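You operate a simulated robot arm through the tools that you are given. There is no shell and no other tool. Be economical: measure what you need, move in short steps, check, and stop when the job is done.

You are at the controls of a simulated robot arm. One attempt, no reset.

## Task
Check the teal photo tile on the light pad and file it in its slot.
Fine: its table number shows with the light pad on at high; the tile goes in the yellow slot with that number; switch the light pad off again and leave the other photo tiles alone.

Only the result counts: the job must be done as asked and must still hold three seconds after the hand-in. Knocking over, shifting, dropping, spilling or breaking anything else fails it.

## Robot
A 7-joint arm with a two-finger parallel gripper, fixed in place. Base frame: the origin is at the foot of the arm, x ahead of it, y to its left, z up; the work surface is at about z = 0.004. Readings come in m, degrees, newtons and seconds.
With the tool pointing down near the work surface it reaches from about 0.22 to 0.58 m from the base axis. Its first joint turns from -66.0 to 66.0 degrees. Payload 2.5 kg.
Tool frame: the origin (TCP) lies between the finger pads and is the grasp point; the fingertips stand 0.023 m ahead of it; z points along the fingers, y is the line along which they close. Largest opening 0.094 m; finger width 0.038, thickness 0.01; the body of the gripper, 0.054 by 0.096 m, starts 0.039 m behind the TCP.
Orientation is that of the tool frame in the base frame, as a unit quaternion [x, y, z, w]. With the fingers straight down and closing along the base's y, the tool's x points along the base's -x, its y along +y and its z along -z.

## Interface
- The arm moves only by the tool drive_tool. Its argument "deltas" is a list of rows, each a list of 7 numbers: the turn, a rotation vector about the tool's x, y, z in units of 45 degrees (1.0 is 45 degrees), then the shift along the tool's x, y, z in units of 400 mm (1.0 is 400 mm), then the finger opening in m, from 0 to 0.094. In form: [[rx, ry, rz, x, y, z, hand], ...]. A call has 1 to 12 rows; each row is the pose to reach, as a shift and turn from the pose commanded when the call began, along the tool's axes at that moment. A call with a number of a shift or a turn outside -1 to 1 is refused whole. Each row takes 0.2 s and may step no farther than 0.05 m and 8.6 degrees from the row before; otherwise, or with a gripper value out of range, the whole call is refused. A pose out of reach is approached as far as the arm can. The call stops where the force on the tool passes 40 N (or 10 N more than at its start, if that is more) or the arm is blocked; 0.2 s more then pass. Each finger travels about 0.108 m/s and halts on what it meets, pressing with about 37 N; the grip force reading is that of the motor and also rises with nothing between the fingers. The clock runs only during rows and for 0.2 s after the last one: add rows that repeat a pose to give the fingers time. It gives the time, the measured TCP pose, the force on the tool (base axes), the opening and the grip force at its end, in the units of the frame above (readings bear some noise).
- Cameras (640 x 400 px; columns grow to the right, rows downward): "scene" is fixed at [0.1126, -0.4018, 0.5466]; the picture's right is [0.88, -0.48, 0.00], its down [-0.26, -0.47, -0.84] and it looks along [0.41, 0.74, -0.54] (base axes); focal length 329 px, centre (320, 200). "wrist" rides on the gripper at [-0.039, 0, -0.044] in the tool frame; the picture's right is [0.00, -1.00, 0.00], its down [0.97, 0.00, -0.24] and it looks along [0.24, 0.00, 0.97] (tool axes); focal length 218 px, centre (320, 200). There is no depth. A picture from a camera that has moved, and an enlarged one, comes with that camera's place and axes in the base frame and with its lens.
- get_image(camera): a new picture of that camera. No time passes.
- zoom(camera, box): a new picture of the part [left, top, right, bottom] of that camera's present view, enlarged. No time passes.
- job_done(): hands the job in; it is judged then, once.

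Go step by step. Nothing tells you positions but the pictures and the camera data: compare them with the known pose of the tool, close in by small moves and look again before you grip or let go. The budget is 120 turns and 76 pictures, counting those below and the enlarged ones. Unless the task says otherwise, let go and move clear before handing in, and close with one line.

The tools are called after ">>>" as name(argument=value, ...) on one line, values as JSON. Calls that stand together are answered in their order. drive_tool: Moves the arm, as the interface text tells. Its arguments: {"type":"object","properties":{"deltas":{"type":"array"}},"required":["deltas"]} The other tools are called the same way: get_image (camera) takes a picture; zoom (camera, box) takes an enlarged picture of a part of a camera's view; job_done () hands the job in.

At the start:

```text
clock: 0.0
eef_pos: [0.4338, 0.064, 0.3502]
tcp_rot: [0.0, 1.0, 0.0, 0.001]
ft_force: [1.0, -0.4, -0.5]
opening: 0.0942
gripper_force: 0.1
```

scene: 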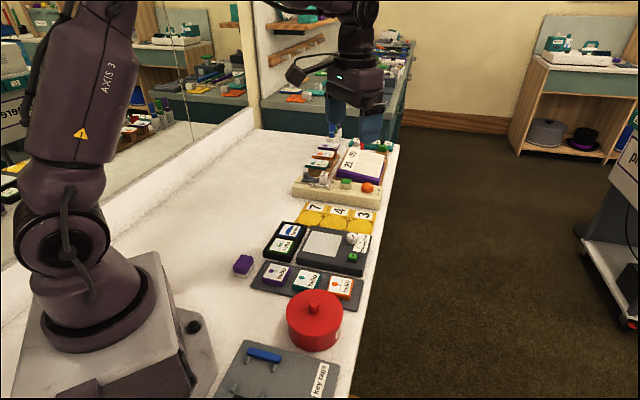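
wrist: 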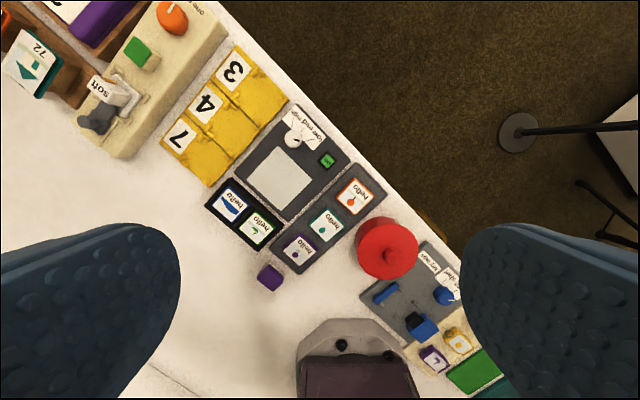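

I see a light pad with a dial and green button, a tray with three tiles (the teal one in the middle), and yellow slots 7, 4, 3. I'll look closer first.

>>> zoom(camera="scene", box=[230, 190, 400, 300])

>>> zoom(camera="wrist", box=[150, 30, 410, 300])

>>> zoom(camera="wrist", box=[240, 90, 360, 170])

```text
3.64 times, centred on (315, 245) of scene
camera zoom: at [0.1126, -0.4018, 0.5466], right [0.88, -0.48, 0.0], down [-0.26, -0.47, -0.84], along [0.41, 0.74, -0.54], focal length 1198 px, centre (338, 36)
```

zoom: 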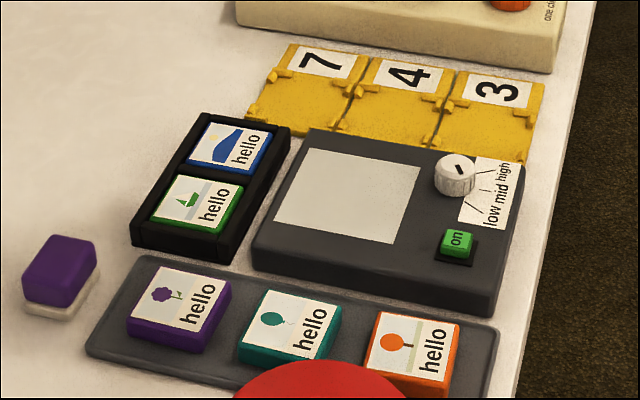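

```text
1.48 times, centred on (280, 165) of wrist
camera zoom: at [0.4738, 0.0649, 0.3935], right [0.0, -1.0, 0.0], down [-0.97, 0.0, 0.24], along [-0.24, 0.0, -0.97], focal length 323 px, centre (379, 252)
```

zoom: 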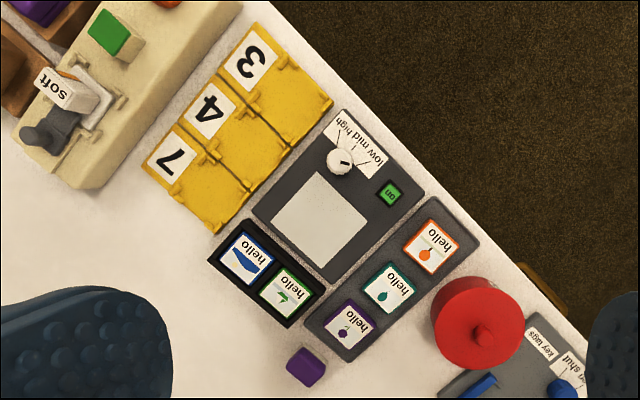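

```text
5.00 times, centred on (300, 130) of wrist
camera zoom: at [0.4738, 0.0649, 0.3935], right [0.0, -1.0, 0.0], down [-0.97, 0.0, 0.24], along [-0.24, 0.0, -0.97], focal length 1091 px, centre (420, 550)
```

zoom: 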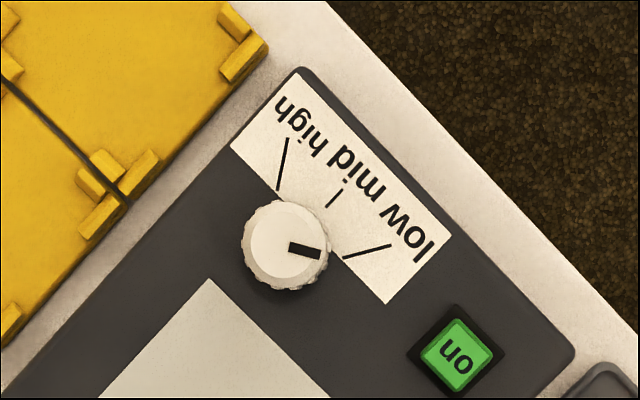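

The tray's axes look turned about 45° to the base frame. I'll turn the tool to match and drop lower for a better look.

>>> drive_tool(deltas=[[0, 0, 0.167, 0.018, 0.011, 0.054, 0.094], [0, 0, 0.333, 0.037, 0.022, 0.108, 0.094], [0, 0, 0.5, 0.055, 0.033, 0.163, 0.094], [0, 0, 0.667, 0.073, 0.043, 0.217, 0.094], [0, 0, 0.833, 0.092, 0.054, 0.27, 0.094], [0, 0, 1.0, 0.11, 0.065, 0.325, 0.094]])

>>> get_image(camera="wrist")

>>> get_image(camera="scene")

```text
clock: 1.4
eef_pos: [0.3902, 0.0896, 0.2197]
tcp_rot: [0.384, 0.923, 0.0, 0.001]
ft_force: [0.0, 0.2, -0.1]
opening: 0.0939
gripper_force: 0.0
```

```text
70 pictures are left
camera wrist: at [0.4177, 0.0629, 0.2623], right [-0.71, -0.7, 0.0], down [-0.68, 0.69, 0.24], along [-0.17, 0.17, -0.97], focal length 218 px, centre (320, 200)
```

wrist: 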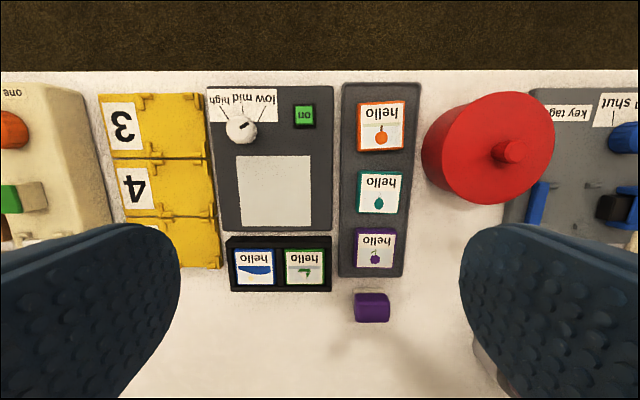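

```text
69 pictures are left
```

scene: 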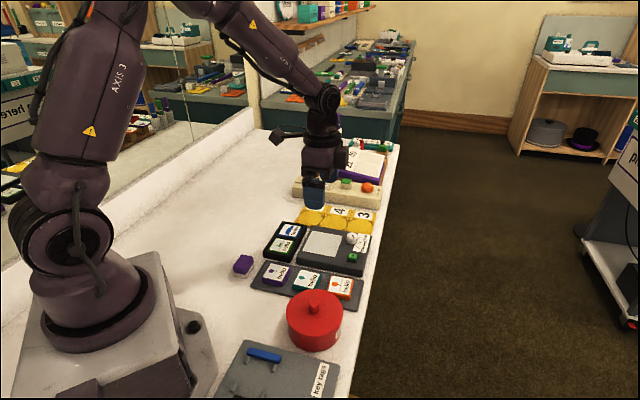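

The tool is now square with the trays. I'll zoom on the dial and on the tiles.

>>> zoom(camera="wrist", box=[205, 80, 335, 161])

>>> zoom(camera="wrist", box=[90, 80, 430, 293])

```text
4.92 times, centred on (270, 120) of wrist
camera zoom: at [0.4177, 0.0629, 0.2623], right [-0.71, -0.7, 0.0], down [-0.68, 0.69, 0.24], along [-0.17, 0.17, -0.97], focal length 1074 px, centre (566, 591)
```

zoom: 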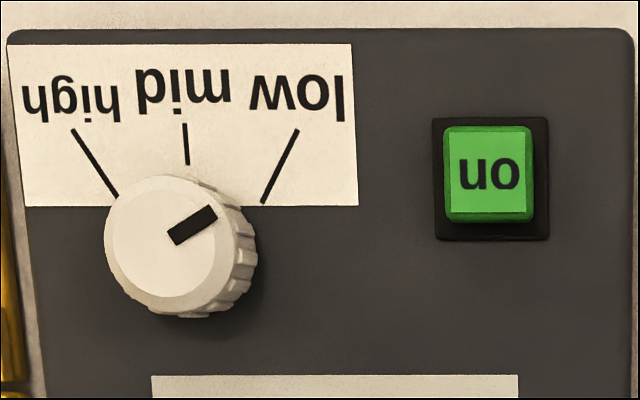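

```text
1.88 times, centred on (260, 186) of wrist
camera zoom: at [0.4177, 0.0629, 0.2623], right [-0.71, -0.7, 0.0], down [-0.68, 0.69, 0.24], along [-0.17, 0.17, -0.97], focal length 410 px, centre (433, 225)
```

zoom: 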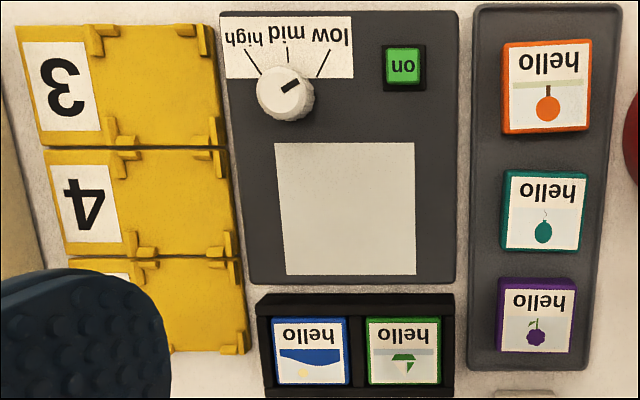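

The knob is at about (0.484, 0.1065), with its top near z 0.041. The pointer sits about 60° clockwise of "mid" and "high" is about 30° on the other side, so it needs roughly 90° anticlockwise. I'll move above the knob.

>>> drive_tool(deltas=[[0, 0, 0, -0.027, 0.039, 0.05, 0.06], [0, 0, 0, -0.054, 0.078, 0.1, 0.06], [0, 0, 0, -0.081, 0.117, 0.17, 0.06], [0, 0, 0, -0.108, 0.156, 0.25, 0.06], [0, 0, 0, -0.135, 0.1957, 0.325, 0.06]])

>>> get_image(camera="wrist")

>>> zoom(camera="scene", box=[290, 150, 410, 275])

```text
clock: 2.6
eef_pos: [0.4832, 0.1072, 0.0916]
tcp_rot: [0.383, 0.924, 0.0, 0.001]
ft_force: [-0.4, 0.4, 0.6]
opening: 0.0601
gripper_force: 0.1
```

```text
66 pictures are left
camera wrist: at [0.5114, 0.0794, 0.1344], right [-0.71, -0.71, 0.0], down [-0.69, 0.69, 0.24], along [-0.17, 0.17, -0.97], focal length 218 px, centre (320, 200)
```

wrist: 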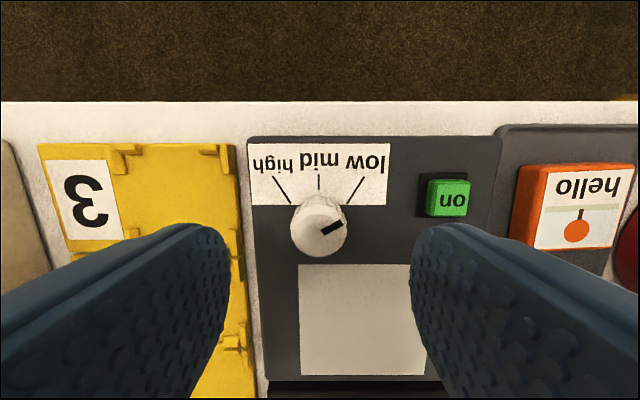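

```text
3.20 times, centred on (350, 212) of scene
camera zoom: at [0.1126, -0.4018, 0.5466], right [0.88, -0.48, 0.0], down [-0.26, -0.47, -0.84], along [0.41, 0.74, -0.54], focal length 1054 px, centre (224, 160)
```

zoom: 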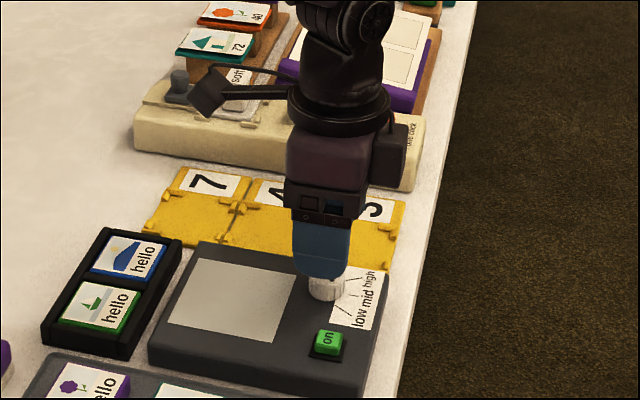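

Nicely centred. I'll descend to grip the knob, then close.

>>> drive_tool(deltas=[[0, 0, 0, -0.005, 0.001, 0.05, 0.06], [0, 0, 0, -0.005, 0.001, 0.08, 0.06], [0, 0, 0, -0.005, 0.001, 0.096, 0.06], [0, 0, 0, -0.005, 0.001, 0.096, 0.04], [0, 0, 0, -0.005, 0.001, 0.096, 0.02], [0, 0, 0, -0.005, 0.001, 0.096, 0.02], [0, 0, 0, -0.005, 0.001, 0.096, 0.02]])

>>> get_image(camera="wrist")

>>> zoom(camera="scene", box=[290, 190, 400, 275])

```text
clock: 4.2
eef_pos: [0.4847, 0.1068, 0.0514]
tcp_rot: [0.383, 0.924, 0.0, -0.001]
ft_force: [1.6, -0.3, -3.1]
opening: 0.0252
gripper_force: 44.8
```

```text
64 pictures are left
camera wrist: at [0.5129, 0.0789, 0.0945], right [-0.71, -0.71, 0.0], down [-0.69, 0.69, 0.24], along [-0.17, 0.17, -0.97], focal length 218 px, centre (320, 200)
```

wrist: 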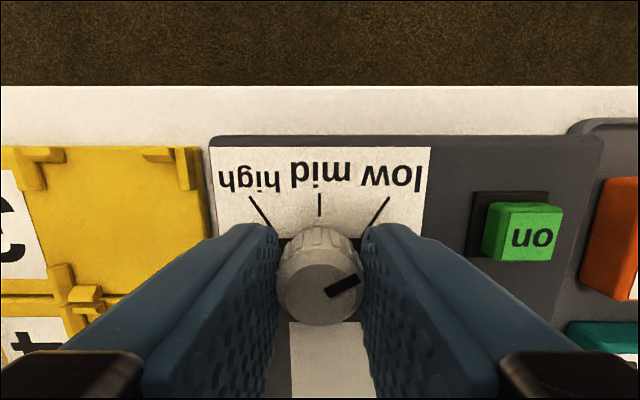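

```text
4.71 times, centred on (345, 232) of scene
camera zoom: at [0.1126, -0.4018, 0.5466], right [0.88, -0.48, 0.0], down [-0.26, -0.47, -0.84], along [0.41, 0.74, -0.54], focal length 1550 px, centre (202, 47)
```

zoom: 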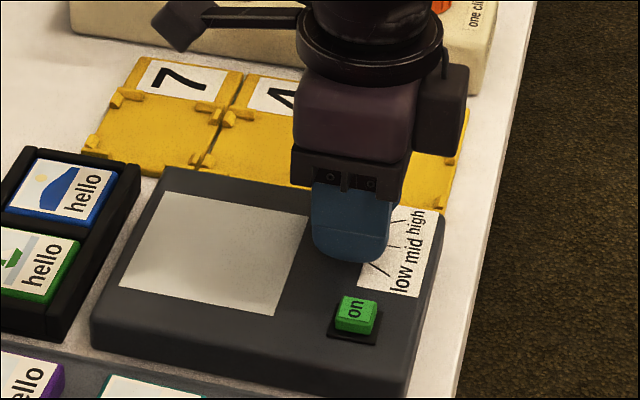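

The knob is held at 25 mm opening. I'll turn anticlockwise, first about 40°.

>>> drive_tool(deltas=[[0, 0, -0.17, 0, 0, 0, 0.02], [0, 0, -0.34, 0, 0, 0, 0.02], [0, 0, -0.51, 0, 0, 0, 0.02], [0, 0, -0.68, 0, 0, 0, 0.02], [0, 0, -0.85, 0, 0, 0, 0.02], [0, 0, -1.0, 0, 0, 0, 0.02], [0, 0, -1.0, 0, 0, 0, 0.02]])

>>> get_image(camera="wrist")

```text
clock: 5.8
eef_pos: [0.4856, 0.1073, 0.0517]
tcp_rot: [0.0, 1.0, 0.0, 0.0]
ft_force: [8.5, 8.0, -12.3]
opening: 0.0251
gripper_force: 44.9
```

```text
62 pictures are left
camera wrist: at [0.5247, 0.1074, 0.0946], right [0.0, -1.0, 0.0], down [-0.97, 0.0, 0.24], along [-0.24, 0.0, -0.97], focal length 218 px, centre (320, 200)
```

wrist: 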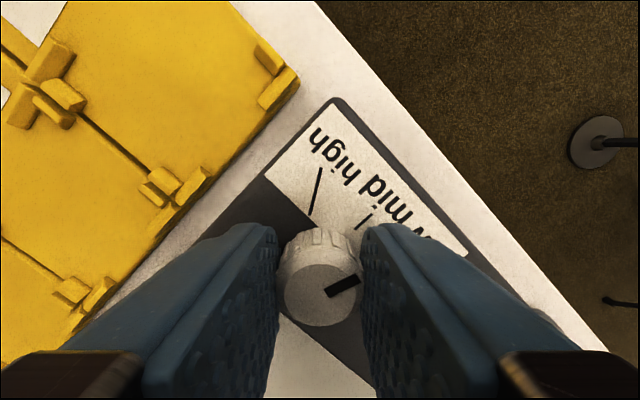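

The knob follows. It needs another 45° or so.

>>> drive_tool(deltas=[[0, 0, -0.17, 0, 0, 0, 0.02], [0, 0, -0.34, 0, 0, 0, 0.02], [0, 0, -0.51, 0, 0, 0, 0.02], [0, 0, -0.68, 0, 0, 0, 0.02], [0, 0, -0.85, 0, 0, 0, 0.02], [0, 0, -0.97, 0, 0, 0, 0.02], [0, 0, -0.97, 0, 0, 0, 0.02]])

>>> get_image(camera="wrist")

```text
clock: 7.4
eef_pos: [0.4851, 0.1085, 0.0512]
tcp_rot: [-0.373, 0.928, 0.001, 0.0]
ft_force: [9.8, 21.1, -28.1]
opening: 0.0255
gripper_force: 44.4
```

```text
61 pictures are left
camera wrist: at [0.5135, 0.1351, 0.0948], right [0.69, -0.72, 0.0], down [-0.7, -0.67, 0.24], along [-0.17, -0.16, -0.97], focal length 218 px, centre (320, 200)
```

wrist: 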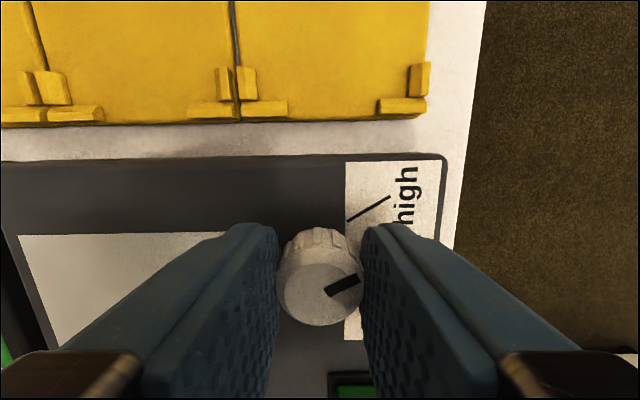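

The pointer now lies parallel to the "high" tick. I'll release and rise to check.

>>> drive_tool(deltas=[[0, 0, 0, 0, 0, 0, 0.045], [0, 0, 0, 0, 0, 0, 0.06], [0, 0, 0, 0, 0, -0.05, 0.06], [0, 0, 0, 0, 0, -0.15, 0.06], [0, 0, 0, 0, 0, -0.25, 0.06]])

>>> get_image(camera="wrist")

>>> zoom(camera="scene", box=[290, 190, 400, 275])

```text
clock: 8.6
eef_pos: [0.4855, 0.1061, 0.1528]
tcp_rot: [-0.371, 0.929, 0.001, 0.0]
ft_force: [-0.2, -0.2, 0.4]
opening: 0.06
gripper_force: 0.0
```

```text
60 pictures are left
camera wrist: at [0.515, 0.1333, 0.1963], right [0.69, -0.72, 0.0], down [-0.7, -0.67, 0.24], along [-0.17, -0.17, -0.97], focal length 218 px, centre (320, 200)
```

wrist: 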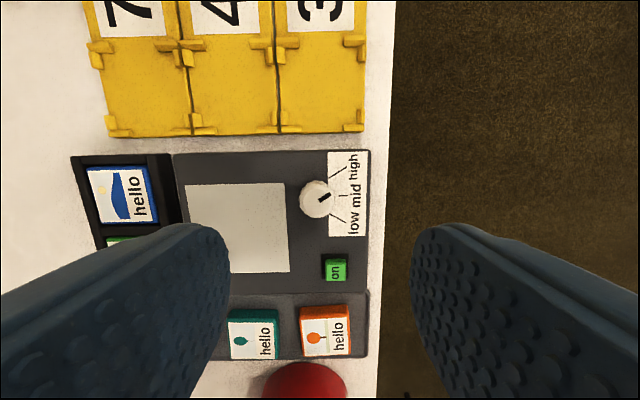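

```text
4.71 times, centred on (345, 232) of scene
camera zoom: at [0.1126, -0.4018, 0.5466], right [0.88, -0.48, 0.0], down [-0.26, -0.47, -0.84], along [0.41, 0.74, -0.54], focal length 1550 px, centre (202, 47)
```

zoom: 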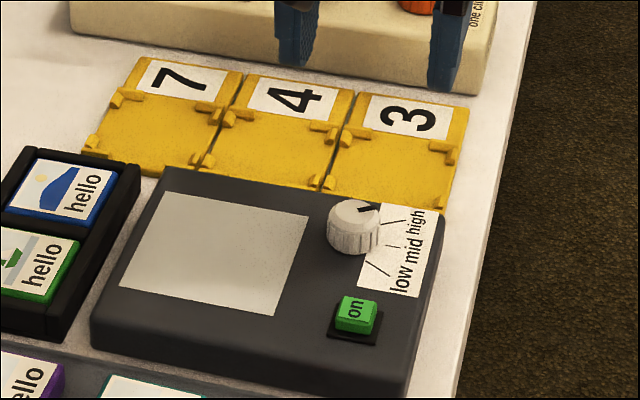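

The dial is on "high". Next I'll rotate back and go above the teal tile.

>>> drive_tool(deltas=[[0, 0, 0.16, 0.059, 0.026, -0.05, 0.08], [0, 0, 0.33, 0.118, 0.052, -0.075, 0.08], [0, 0, 0.5, 0.178, 0.078, -0.075, 0.08], [0, 0, 0.66, 0.237, 0.105, -0.075, 0.08], [0, 0, 0.83, 0.296, 0.131, -0.075, 0.08], [0, 0, 0.97, 0.355, 0.157, -0.075, 0.08]])

>>> drive_tool(deltas=[[0, 0, 0.16, 0, 0, 0.0, 0.08], [0, 0, 0.33, 0, 0, 0, 0.08], [0, 0, 0.5, 0, 0, 0, 0.08], [0, 0, 0.66, 0, 0, 0, 0.08], [0, 0, 0.83, 0, 0, 0, 0.08], [0, 0, 1.0, 0, 0, 0.05, 0.08]])

>>> get_image(camera="wrist")

```text
clock: 10.0
eef_pos: [0.3393, 0.0538, 0.1822]
tcp_rot: [0.001, 1.0, -0.001, 0.0]
ft_force: [0.1, 0.3, 0.7]
opening: 0.0799
gripper_force: 0.0
```

```text
clock: 11.4
eef_pos: [0.3395, 0.0542, 0.1634]
tcp_rot: [0.384, 0.923, 0.0, -0.001]
ft_force: [0.3, 0.6, 0.0]
opening: 0.0799
gripper_force: 0.1
```

```text
58 pictures are left
camera wrist: at [0.3673, 0.0265, 0.2057], right [-0.71, -0.71, 0.0], down [-0.68, 0.69, 0.24], along [-0.17, 0.17, -0.97], focal length 218 px, centre (320, 200)
```

wrist: 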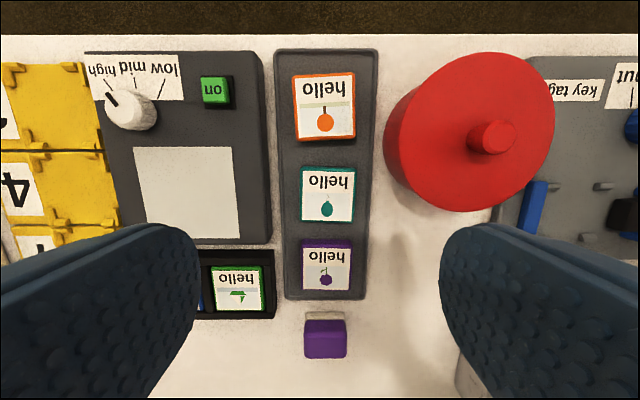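

I'll zoom in to measure the tile precisely.

>>> zoom(camera="wrist", box=[260, 140, 400, 228])

>>> zoom(camera="scene", box=[240, 250, 370, 331])

```text
4.55 times, centred on (330, 184) of wrist
camera zoom: at [0.3673, 0.0265, 0.2057], right [-0.71, -0.71, 0.0], down [-0.68, 0.69, 0.24], along [-0.17, 0.17, -0.97], focal length 992 px, centre (274, 273)
```

zoom: 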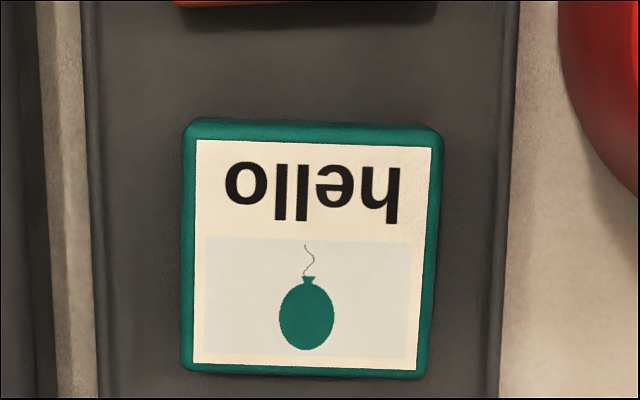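

```text
4.92 times, centred on (305, 290) of scene
camera zoom: at [0.1126, -0.4018, 0.5466], right [0.88, -0.48, 0.0], down [-0.26, -0.47, -0.84], along [0.41, 0.74, -0.54], focal length 1622 px, centre (394, -246)
```

zoom: 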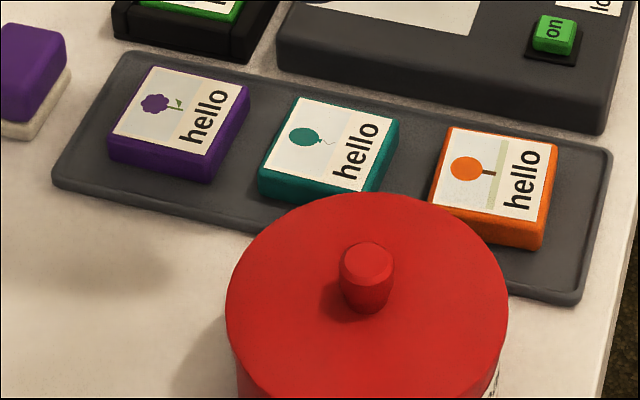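

The tile centre is at about (0.333, 0.051), with its top near z 0.025. The pot is close on the far side, so I'll use a narrow opening and check halfway down.

>>> drive_tool(deltas=[[0, 0, 0, 0.013, -0.012, 0.0, 0.056], [0, 0, 0, 0.013, -0.012, 0.1, 0.056], [0, 0, 0, 0.013, -0.012, 0.18, 0.056]])

>>> get_image(camera="wrist")

>>> zoom(camera="scene", box=[220, 210, 380, 350])

```text
clock: 12.2
eef_pos: [0.3328, 0.0546, 0.09]
tcp_rot: [0.384, 0.923, 0.0, 0.0]
ft_force: [-0.2, -0.1, -0.2]
opening: 0.0559
gripper_force: 0.1
```

```text
55 pictures are left
camera wrist: at [0.3605, 0.0264, 0.1329], right [-0.71, -0.71, 0.0], down [-0.69, 0.69, 0.24], along [-0.17, 0.17, -0.97], focal length 218 px, centre (320, 200)
```

wrist: 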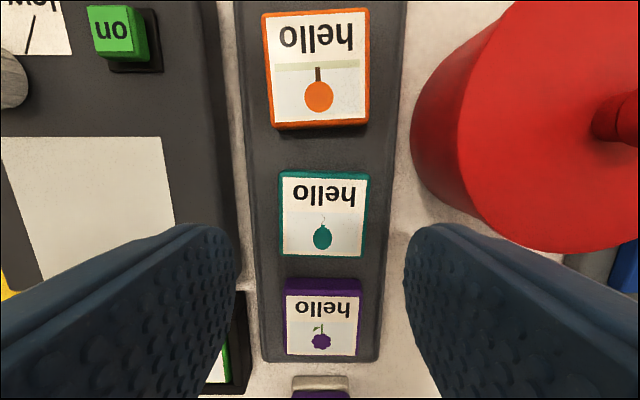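

```text
2.86 times, centred on (300, 280) of scene
camera zoom: at [0.1126, -0.4018, 0.5466], right [0.88, -0.48, 0.0], down [-0.26, -0.47, -0.84], along [0.41, 0.74, -0.54], focal length 941 px, centre (377, -29)
```

zoom: 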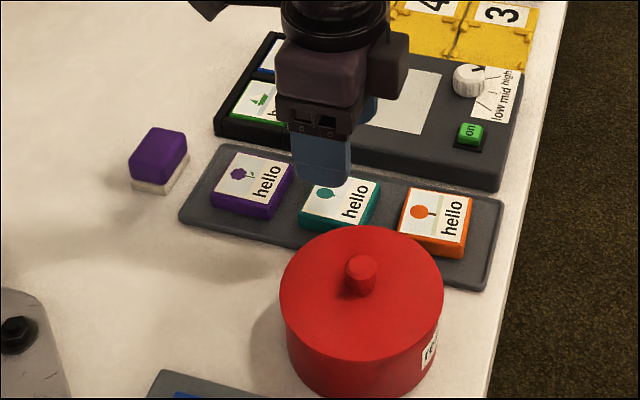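

There's enough room beside the pot. I'll descend and grip.

>>> drive_tool(deltas=[[0, 0, 0, -0.007, 0, 0.06, 0.056], [0, 0, 0, -0.007, 0, 0.1, 0.056], [0, 0, 0, -0.007, 0, 0.123, 0.056], [0, 0, 0, -0.007, 0, 0.123, 0.056]])

>>> get_image(camera="wrist")

```text
clock: 13.2
eef_pos: [0.3348, 0.0508, 0.0392]
tcp_rot: [0.382, 0.924, 0.0, -0.001]
ft_force: [-0.3, 0.6, -0.9]
opening: 0.0559
gripper_force: 0.0
```

```text
53 pictures are left
camera wrist: at [0.3626, 0.0241, 0.0825], right [-0.71, -0.71, 0.0], down [-0.69, 0.69, 0.24], along [-0.17, 0.17, -0.97], focal length 218 px, centre (320, 200)
```

wrist: 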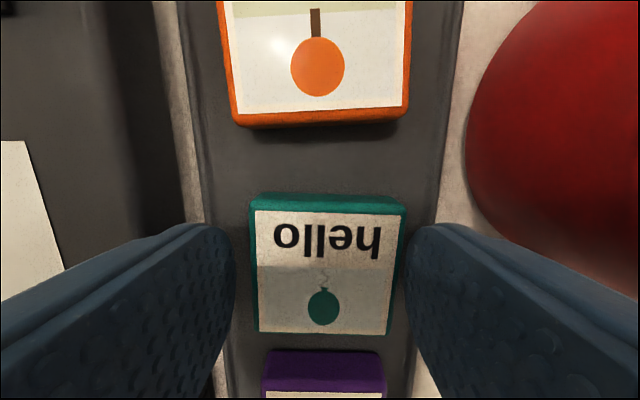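

The fingers straddle the tile cleanly, so I'll close and lift slightly.

>>> drive_tool(deltas=[[0, 0, 0, 0, 0, 0, 0.045], [0, 0, 0, 0, 0, 0, 0.035], [0, 0, 0, 0, 0, 0, 0.035], [0, 0, 0, 0, 0, 0, 0.035], [0, 0, 0, 0, 0, -0.04, 0.035], [0, 0, 0, 0, 0, -0.1, 0.035], [0, 0, 0, 0, 0, -0.17, 0.035]])

>>> get_image(camera="wrist")

>>> zoom(camera="scene", box=[220, 190, 400, 310])

```text
clock: 14.8
eef_pos: [0.3345, 0.0529, 0.1072]
tcp_rot: [0.384, 0.923, 0.0, -0.001]
ft_force: [0.2, 0.5, -0.4]
opening: 0.0489
gripper_force: 37.0
```

```text
52 pictures are left
camera wrist: at [0.3633, 0.0253, 0.1505], right [-0.71, -0.71, 0.0], down [-0.69, 0.69, 0.24], along [-0.17, 0.17, -0.97], focal length 218 px, centre (320, 200)
```

wrist: 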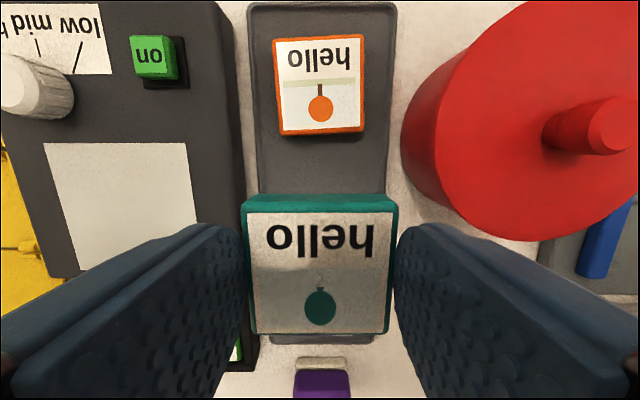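

```text
3.33 times, centred on (310, 250) of scene
camera zoom: at [0.1126, -0.4018, 0.5466], right [0.88, -0.48, 0.0], down [-0.26, -0.47, -0.84], along [0.41, 0.74, -0.54], focal length 1098 px, centre (353, 33)
```

zoom: 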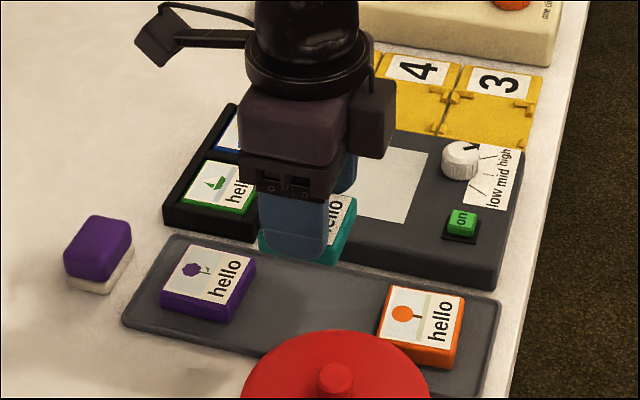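

The tile is held. I'll carry it over to the light pad's screen.

>>> drive_tool(deltas=[[0, 0, 0, -0.004, 0.08, 0, 0.035], [0, 0, 0, -0.008, 0.16, 0, 0.035], [0, 0, 0, -0.011, 0.24, 0, 0.035], [0, 0, 0, -0.013, 0.29, 0, 0.035], [0, 0, 0, -0.013, 0.29, 0.06, 0.035], [0, 0, 0, -0.013, 0.29, 0.09, 0.035]])

>>> get_image(camera="wrist")

>>> zoom(camera="scene", box=[260, 190, 400, 285])

```text
clock: 16.2
eef_pos: [0.4208, 0.1295, 0.0735]
tcp_rot: [0.383, 0.924, 0.0, 0.0]
ft_force: [0.3, 0.2, -0.8]
opening: 0.0487
gripper_force: 36.8
```

```text
50 pictures are left
camera wrist: at [0.449, 0.103, 0.116], right [-0.71, -0.71, 0.0], down [-0.69, 0.69, 0.24], along [-0.17, 0.17, -0.97], focal length 218 px, centre (320, 200)
```

wrist: 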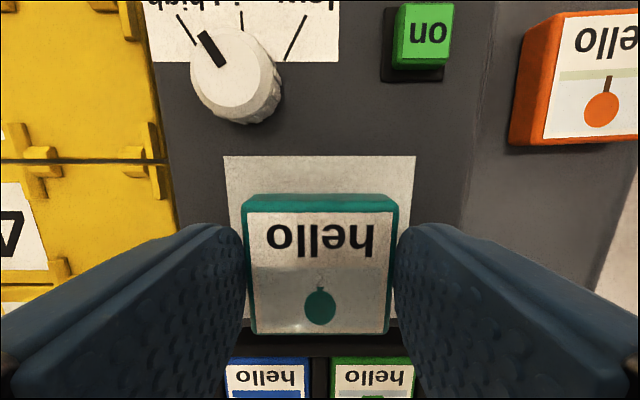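

```text
4.21 times, centred on (330, 238) of scene
camera zoom: at [0.1126, -0.4018, 0.5466], right [0.88, -0.48, 0.0], down [-0.26, -0.47, -0.84], along [0.41, 0.74, -0.54], focal length 1387 px, centre (278, 42)
```

zoom: 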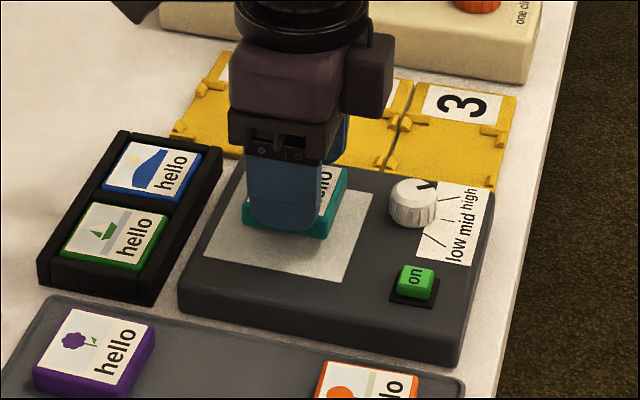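

It's well centred over the screen. I'll lower it until contact.

>>> drive_tool(deltas=[[0, 0, 0, 0.005, 0, 0.02, 0.035], [0, 0, 0, 0.005, 0, 0.03, 0.035], [0, 0, 0, 0.005, 0, 0.035, 0.035], [0, 0, 0, 0.005, 0, 0.04, 0.035]])

>>> zoom(camera="scene", box=[280, 210, 360, 265])

```text
clock: 17.2
eef_pos: [0.4198, 0.1326, 0.0582]
tcp_rot: [0.382, 0.924, 0.0, 0.0]
ft_force: [-11.1, -3.8, 34.5]
opening: 0.0487
gripper_force: 37.4
```

```text
7.27 times, centred on (320, 238) of scene
camera zoom: at [0.1124, -0.4019, 0.5466], right [0.88, -0.48, 0.0], down [-0.26, -0.47, -0.84], along [0.41, 0.74, -0.54], focal length 2396 px, centre (320, -73)
```

zoom: 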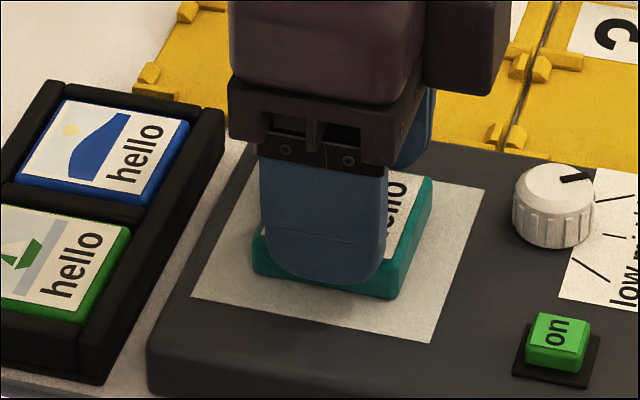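

It's resting on the pad. I'll ease the pressure, open and rise.

>>> drive_tool(deltas=[[0, 0, 0, 0, 0, -0.004, 0.035], [0, 0, 0, 0, 0, -0.004, 0.055], [0, 0, 0, 0, 0, -0.004, 0.062], [0, 0, 0, 0, 0, -0.004, 0.062], [0, 0, 0, 0, 0, -0.06, 0.062], [0, 0, 0, 0, 0, -0.15, 0.062]])

>>> get_image(camera="wrist")

>>> zoom(camera="scene", box=[280, 210, 380, 275])

```text
clock: 18.6
eef_pos: [0.4198, 0.1292, 0.1184]
tcp_rot: [0.384, 0.923, 0.0, 0.0]
ft_force: [-0.2, -0.1, -0.2]
opening: 0.0621
gripper_force: 0.1
```

```text
47 pictures are left
camera wrist: at [0.4476, 0.1026, 0.1609], right [-0.71, -0.71, 0.0], down [-0.69, 0.69, 0.24], along [-0.17, 0.17, -0.97], focal length 218 px, centre (320, 200)
```

wrist: 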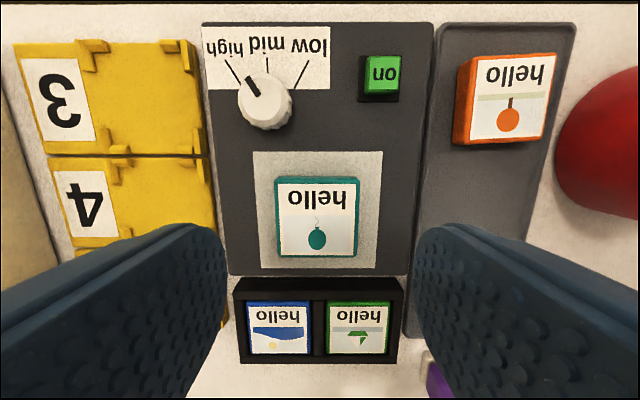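

```text
6.15 times, centred on (330, 242) of scene
camera zoom: at [0.1126, -0.4018, 0.5466], right [0.88, -0.48, 0.0], down [-0.26, -0.47, -0.84], along [0.41, 0.74, -0.54], focal length 2027 px, centre (258, -62)
```

zoom: 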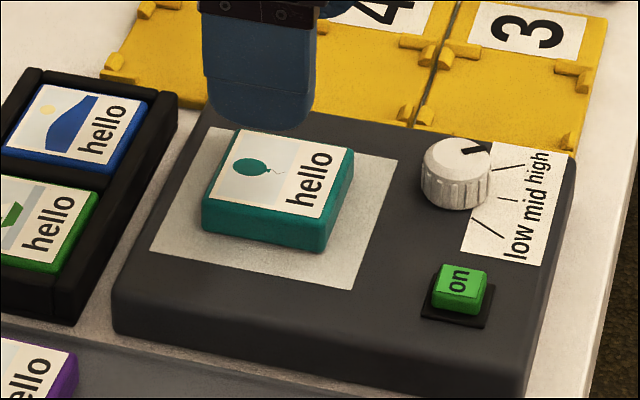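

The tile is on the screen and the dial is on high. Now I'll close the fingers over the button at about (0.4505, 0.0535).

>>> drive_tool(deltas=[[0, 0, 0, -0.063, -0.026, 0, 0.04], [0, 0, 0, -0.126, -0.053, 0, 0.02], [0, 0, 0, -0.188, -0.079, 0, 0.0], [0, 0, 0, -0.188, -0.079, 0.06, 0.0], [0, 0, 0, -0.188, -0.079, 0.11, 0.0]])

>>> get_image(camera="wrist")

>>> zoom(camera="scene", box=[290, 210, 400, 280])

```text
clock: 19.8
eef_pos: [0.4487, 0.0555, 0.0737]
tcp_rot: [0.382, 0.924, 0.001, 0.0]
ft_force: [-0.1, 0.4, -0.1]
opening: 0.0001
gripper_force: 36.7
```

```text
45 pictures are left
camera wrist: at [0.4774, 0.0292, 0.1166], right [-0.71, -0.71, 0.0], down [-0.69, 0.69, 0.24], along [-0.17, 0.17, -0.97], focal length 218 px, centre (320, 200)
```

wrist: 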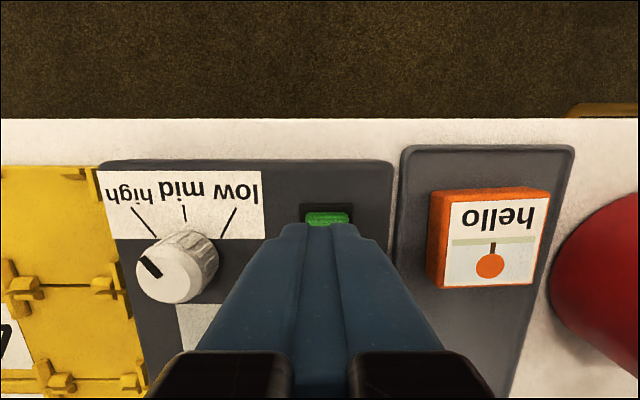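

```text
5.71 times, centred on (345, 245) of scene
camera zoom: at [0.1126, -0.4018, 0.5466], right [0.88, -0.48, 0.0], down [-0.26, -0.47, -0.84], along [0.41, 0.74, -0.54], focal length 1882 px, centre (177, -57)
```

zoom: 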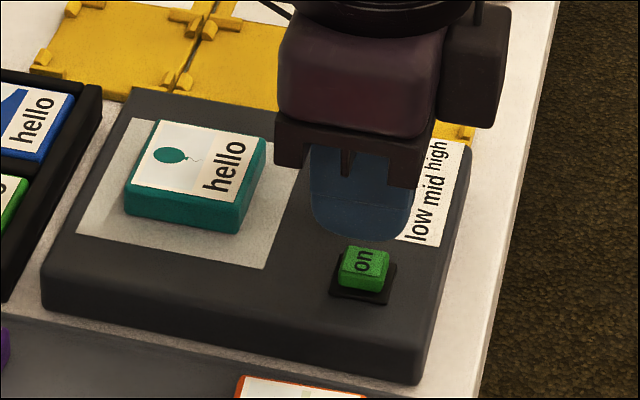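

The button is slightly ahead and to the right of the fingertips. I'll correct for that and press down gently.

>>> drive_tool(deltas=[[0, 0, 0, -0.011, -0.005, 0.015, 0], [0, 0, 0, -0.011, -0.005, 0.028, 0], [0, 0, 0, -0.011, -0.005, 0.034, 0], [0, 0, 0, -0.011, -0.005, 0.038, 0], [0, 0, 0, -0.011, -0.005, 0.041, 0], [0, 0, 0, -0.011, -0.005, 0.044, 0]])

>>> zoom(camera="scene", box=[290, 210, 400, 280])

```text
clock: 21.2
eef_pos: [0.4513, 0.0521, 0.0554]
tcp_rot: [0.383, 0.924, 0.0, 0.001]
ft_force: [0.1, -0.5, 0.2]
opening: 0.0002
gripper_force: 37.0
```

```text
5.71 times, centred on (345, 245) of scene
camera zoom: at [0.1126, -0.4018, 0.5466], right [0.88, -0.48, 0.0], down [-0.26, -0.47, -0.84], along [0.41, 0.74, -0.54], focal length 1882 px, centre (177, -57)
```

zoom: 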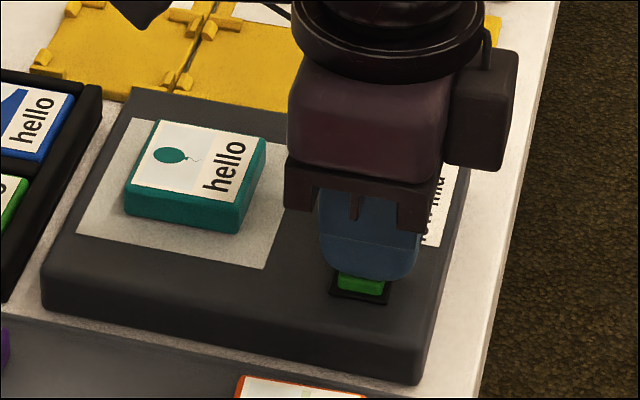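

No contact yet, so I'll continue down in small steps.

>>> drive_tool(deltas=[[0, 0, 0, 0, -0.004, 0.003, 0], [0, 0, 0, 0, -0.004, 0.006, 0], [0, 0, 0, 0, -0.004, 0.009, 0], [0, 0, 0, 0, -0.004, 0.012, 0]])

>>> zoom(camera="scene", box=[290, 210, 400, 280])

```text
clock: 22.2
eef_pos: [0.4504, 0.0519, 0.0521]
tcp_rot: [0.383, 0.924, 0.0, 0.0]
ft_force: [-9.6, 2.2, 24.3]
opening: 0.0
gripper_force: 36.8
```

```text
5.71 times, centred on (345, 245) of scene
camera zoom: at [0.1125, -0.4019, 0.5466], right [0.88, -0.48, 0.0], down [-0.26, -0.47, -0.84], along [0.41, 0.74, -0.54], focal length 1882 px, centre (177, -57)
```

zoom: 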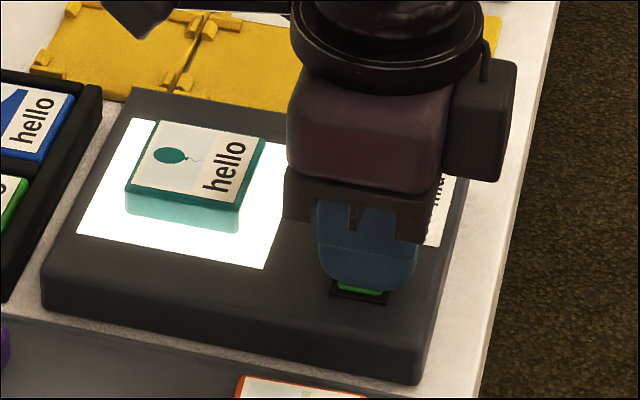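

The pad lit up. I'll raise the tool and move over the tile to read the number.

>>> drive_tool(deltas=[[0, 0, 0, 0, 0, -0.05, 0], [0, 0, 0, 0, 0, -0.15, 0], [0, 0, 0, 0.03, 0, -0.25, 0], [0, 0, 0, 0.08, 0, -0.25, 0]])

>>> get_image(camera="wrist")

>>> zoom(camera="scene", box=[290, 220, 350, 260])

```text
clock: 23.2
eef_pos: [0.427, 0.0735, 0.1484]
tcp_rot: [0.383, 0.924, 0.0, 0.0]
ft_force: [0.5, -0.1, 1.2]
opening: 0.0
gripper_force: 36.9
```

```text
41 pictures are left
camera wrist: at [0.4553, 0.0456, 0.1922], right [-0.71, -0.71, 0.0], down [-0.69, 0.69, 0.24], along [-0.17, 0.17, -0.97], focal length 218 px, centre (320, 200)
```

wrist: 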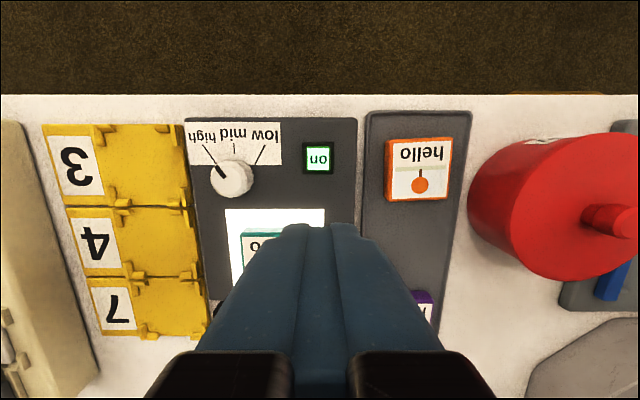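

```text
10.00 times, centred on (320, 240) of scene
camera zoom: at [0.1126, -0.4019, 0.5466], right [0.88, -0.48, 0.0], down [-0.26, -0.47, -0.84], along [0.41, 0.74, -0.54], focal length 3294 px, centre (320, -200)
```

zoom: 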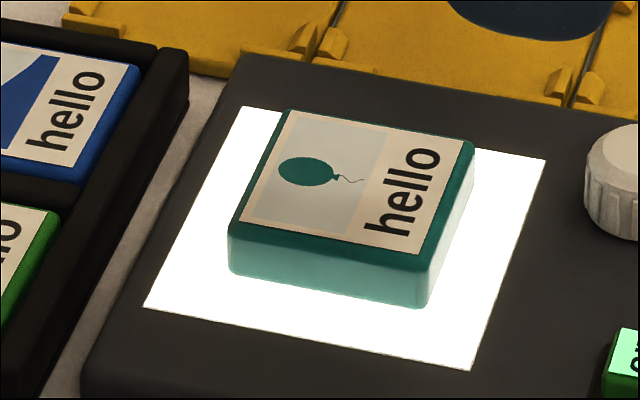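

No number is visible from the side, so I'll open the fingers and view the tile from directly above.

>>> drive_tool(deltas=[[0, 0, 0, 0.03, 0.03, -0.04, 0.03], [0, 0, 0, 0.06, 0.06, -0.08, 0.06], [0, 0, 0, 0.1125, 0.091, -0.1, 0.09], [0, 0, 0, 0.1125, 0.091, -0.1, 0.09]])

>>> get_image(camera="wrist")

>>> zoom(camera="wrist", box=[270, 150, 370, 215])

```text
clock: 24.2
eef_pos: [0.4218, 0.1319, 0.1913]
tcp_rot: [0.382, 0.924, 0.0, 0.0]
ft_force: [-0.2, 0.4, -0.7]
opening: 0.0899
gripper_force: 0.0
```

```text
39 pictures are left
camera wrist: at [0.4497, 0.1044, 0.2347], right [-0.71, -0.71, 0.0], down [-0.69, 0.69, 0.24], along [-0.17, 0.17, -0.97], focal length 218 px, centre (320, 200)
```

wrist: 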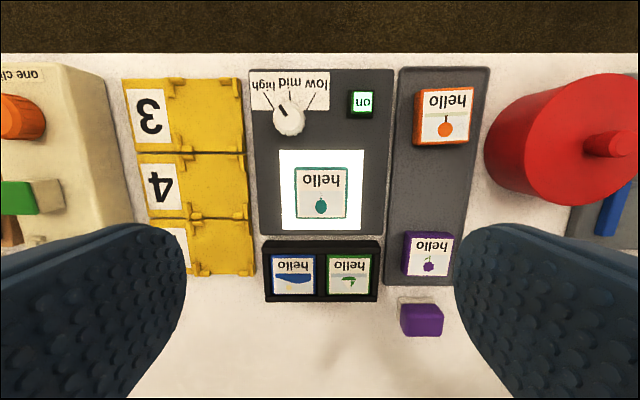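

```text
6.15 times, centred on (320, 182) of wrist
camera zoom: at [0.4497, 0.1044, 0.2347], right [-0.71, -0.71, 0.0], down [-0.69, 0.69, 0.24], along [-0.17, 0.17, -0.97], focal length 1343 px, centre (320, 308)
```

zoom: 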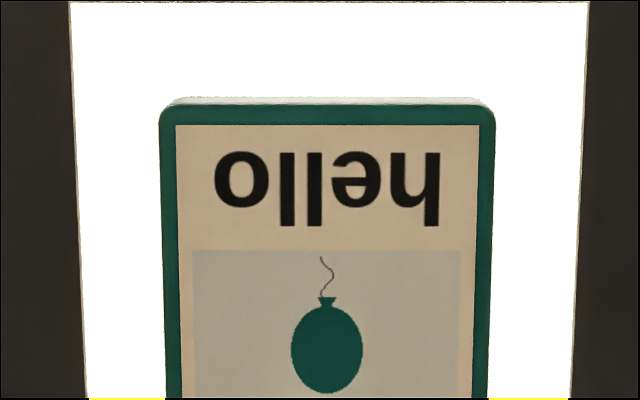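

>>> zoom(camera="wrist", box=[245, 65, 345, 145])

>>> zoom(camera="wrist", box=[270, 145, 370, 235])

```text
5.00 times, centred on (295, 105) of wrist
camera zoom: at [0.4497, 0.1044, 0.2347], right [-0.71, -0.71, 0.0], down [-0.69, 0.69, 0.24], along [-0.17, 0.17, -0.97], focal length 1091 px, centre (445, 675)
```

zoom: 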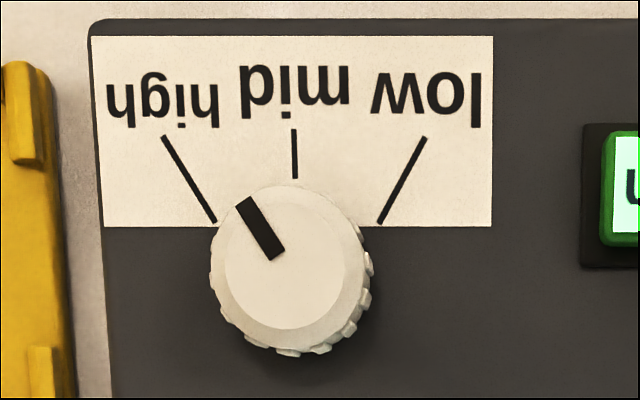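

```text
4.44 times, centred on (320, 190) of wrist
camera zoom: at [0.4497, 0.1044, 0.2347], right [-0.71, -0.71, 0.0], down [-0.69, 0.69, 0.24], along [-0.17, 0.17, -0.97], focal length 970 px, centre (320, 244)
```

zoom: 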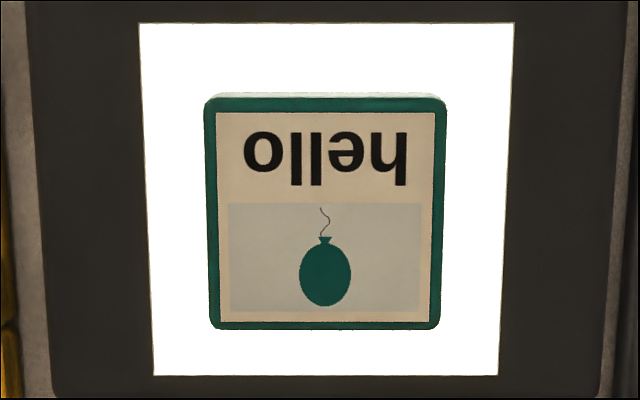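

The dial does read "high", yet no number shows. I'll let some time pass and look again.

>>> drive_tool(deltas=[[0, 0, 0, 0, 0, 0, 0.09], [0, 0, 0, 0, 0, 0, 0.09], [0, 0, 0, 0, 0, 0, 0.09], [0, 0, 0, 0, 0, 0, 0.09], [0, 0, 0, 0, 0, 0, 0.09], [0, 0, 0, 0, 0, 0, 0.09], [0, 0, 0, 0, 0, 0, 0.09], [0, 0, 0, 0, 0, 0, 0.09], [0, 0, 0, 0, 0, 0, 0.09], [0, 0, 0, 0, 0, 0, 0.09]])

>>> zoom(camera="wrist", box=[270, 145, 370, 235])

```text
clock: 26.4
eef_pos: [0.422, 0.1308, 0.1902]
tcp_rot: [0.383, 0.924, 0.0, 0.0]
ft_force: [-0.2, -0.2, -0.5]
opening: 0.0901
gripper_force: 0.1
```

```text
4.44 times, centred on (320, 190) of wrist
camera zoom: at [0.4497, 0.1041, 0.2344], right [-0.71, -0.71, 0.0], down [-0.69, 0.69, 0.24], along [-0.17, 0.17, -0.97], focal length 970 px, centre (320, 244)
```

zoom: 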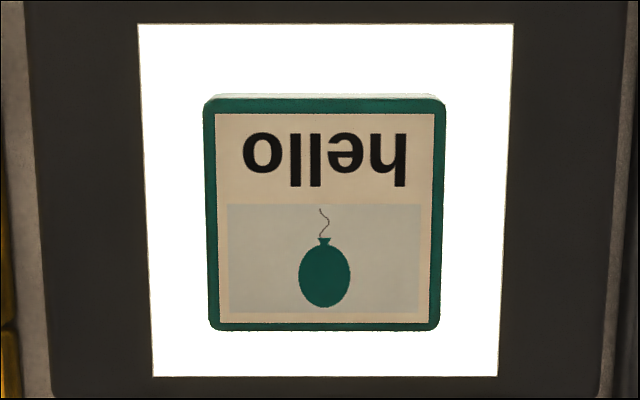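

>>> zoom(camera="wrist", box=[295, 165, 345, 225])

>>> zoom(camera="scene", box=[230, 190, 400, 300])

```text
6.67 times, centred on (320, 195) of wrist
camera zoom: at [0.4497, 0.1041, 0.2344], right [-0.71, -0.71, 0.0], down [-0.69, 0.69, 0.24], along [-0.17, 0.17, -0.97], focal length 1455 px, centre (320, 233)
```

zoom: 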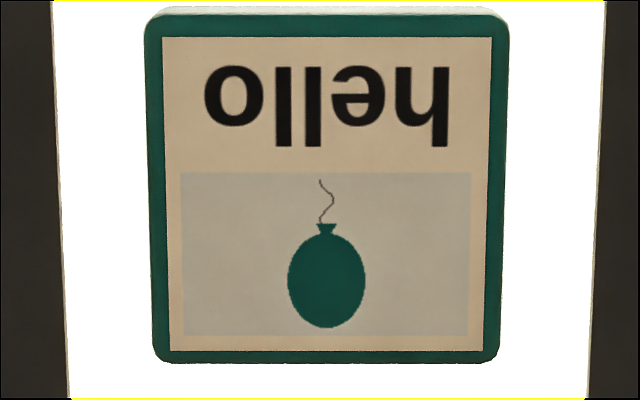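

```text
3.64 times, centred on (315, 245) of scene
camera zoom: at [0.1126, -0.4018, 0.5466], right [0.88, -0.48, 0.0], down [-0.26, -0.47, -0.84], along [0.41, 0.74, -0.54], focal length 1198 px, centre (338, 36)
```

zoom: 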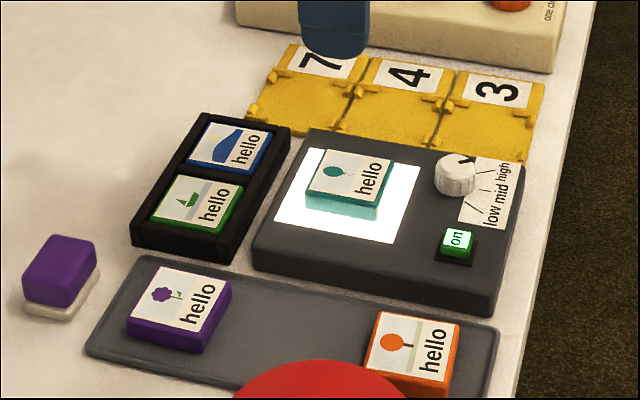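

The tile is centred, lit and the dial reads high, but no number shows. I'll rule out a dial detent first by gripping the knob again and nudging it a little further.

>>> drive_tool(deltas=[[0, 0, 0, -0.05, 0.023, 0, 0.05], [0, 0, 0, -0.1, 0.046, 0.05, 0.05], [0, 0, 0, -0.1545, 0.0685, 0.15, 0.05], [0, 0, 0, -0.1545, 0.0685, 0.25, 0.05], [0, 0, 0, -0.1545, 0.0685, 0.31, 0.05], [0, 0, 0, -0.1545, 0.0685, 0.345, 0.05], [0, 0, 0, -0.1545, 0.0685, 0.345, 0.03], [0, 0, 0, -0.1545, 0.0685, 0.345, 0.02], [0, 0, 0, -0.1545, 0.0685, 0.345, 0.02]])

>>> drive_tool(deltas=[[0, 0, -0.06, 0, 0, 0, 0.02], [0, 0, -0.12, 0, 0, 0, 0.02], [0, 0, -0.18, 0, 0, 0, 0.02], [0, 0, -0.18, 0, 0, 0, 0.02]])

>>> get_image(camera="wrist")

>>> zoom(camera="scene", box=[280, 200, 400, 275])

```text
clock: 28.4
eef_pos: [0.4855, 0.1072, 0.0507]
tcp_rot: [0.383, 0.924, -0.001, 0.0]
ft_force: [-5.4, -5.9, 0.1]
opening: 0.0251
gripper_force: 45.0
```

```text
clock: 29.4
eef_pos: [0.4848, 0.1075, 0.0516]
tcp_rot: [0.316, 0.949, -0.001, 0.001]
ft_force: [14.7, -3.4, -36.3]
opening: 0.0255
gripper_force: 45.6
```

```text
32 pictures are left
camera wrist: at [0.5165, 0.0833, 0.0943], right [-0.6, -0.8, 0.0], down [-0.78, 0.58, 0.24], along [-0.19, 0.14, -0.97], focal length 218 px, centre (320, 200)
```

wrist: 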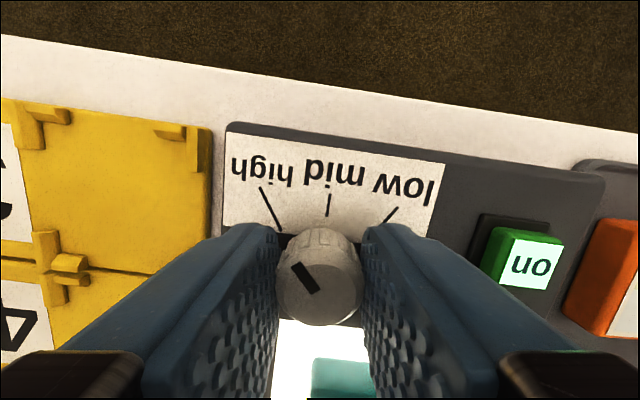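

```text
5.33 times, centred on (340, 238) of scene
camera zoom: at [0.1128, -0.4018, 0.5466], right [0.88, -0.48, 0.0], down [-0.26, -0.47, -0.84], along [0.41, 0.74, -0.54], focal length 1757 px, centre (213, 0)
```

zoom: 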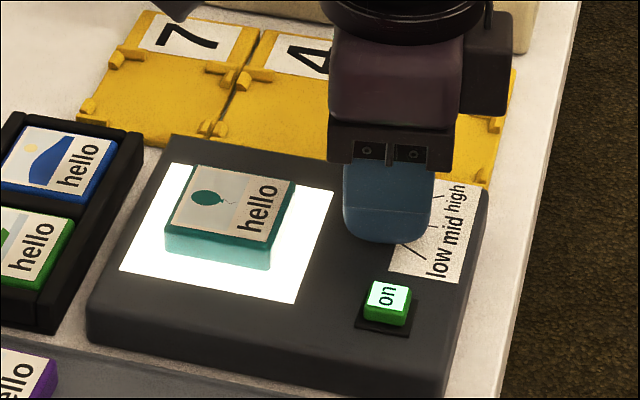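

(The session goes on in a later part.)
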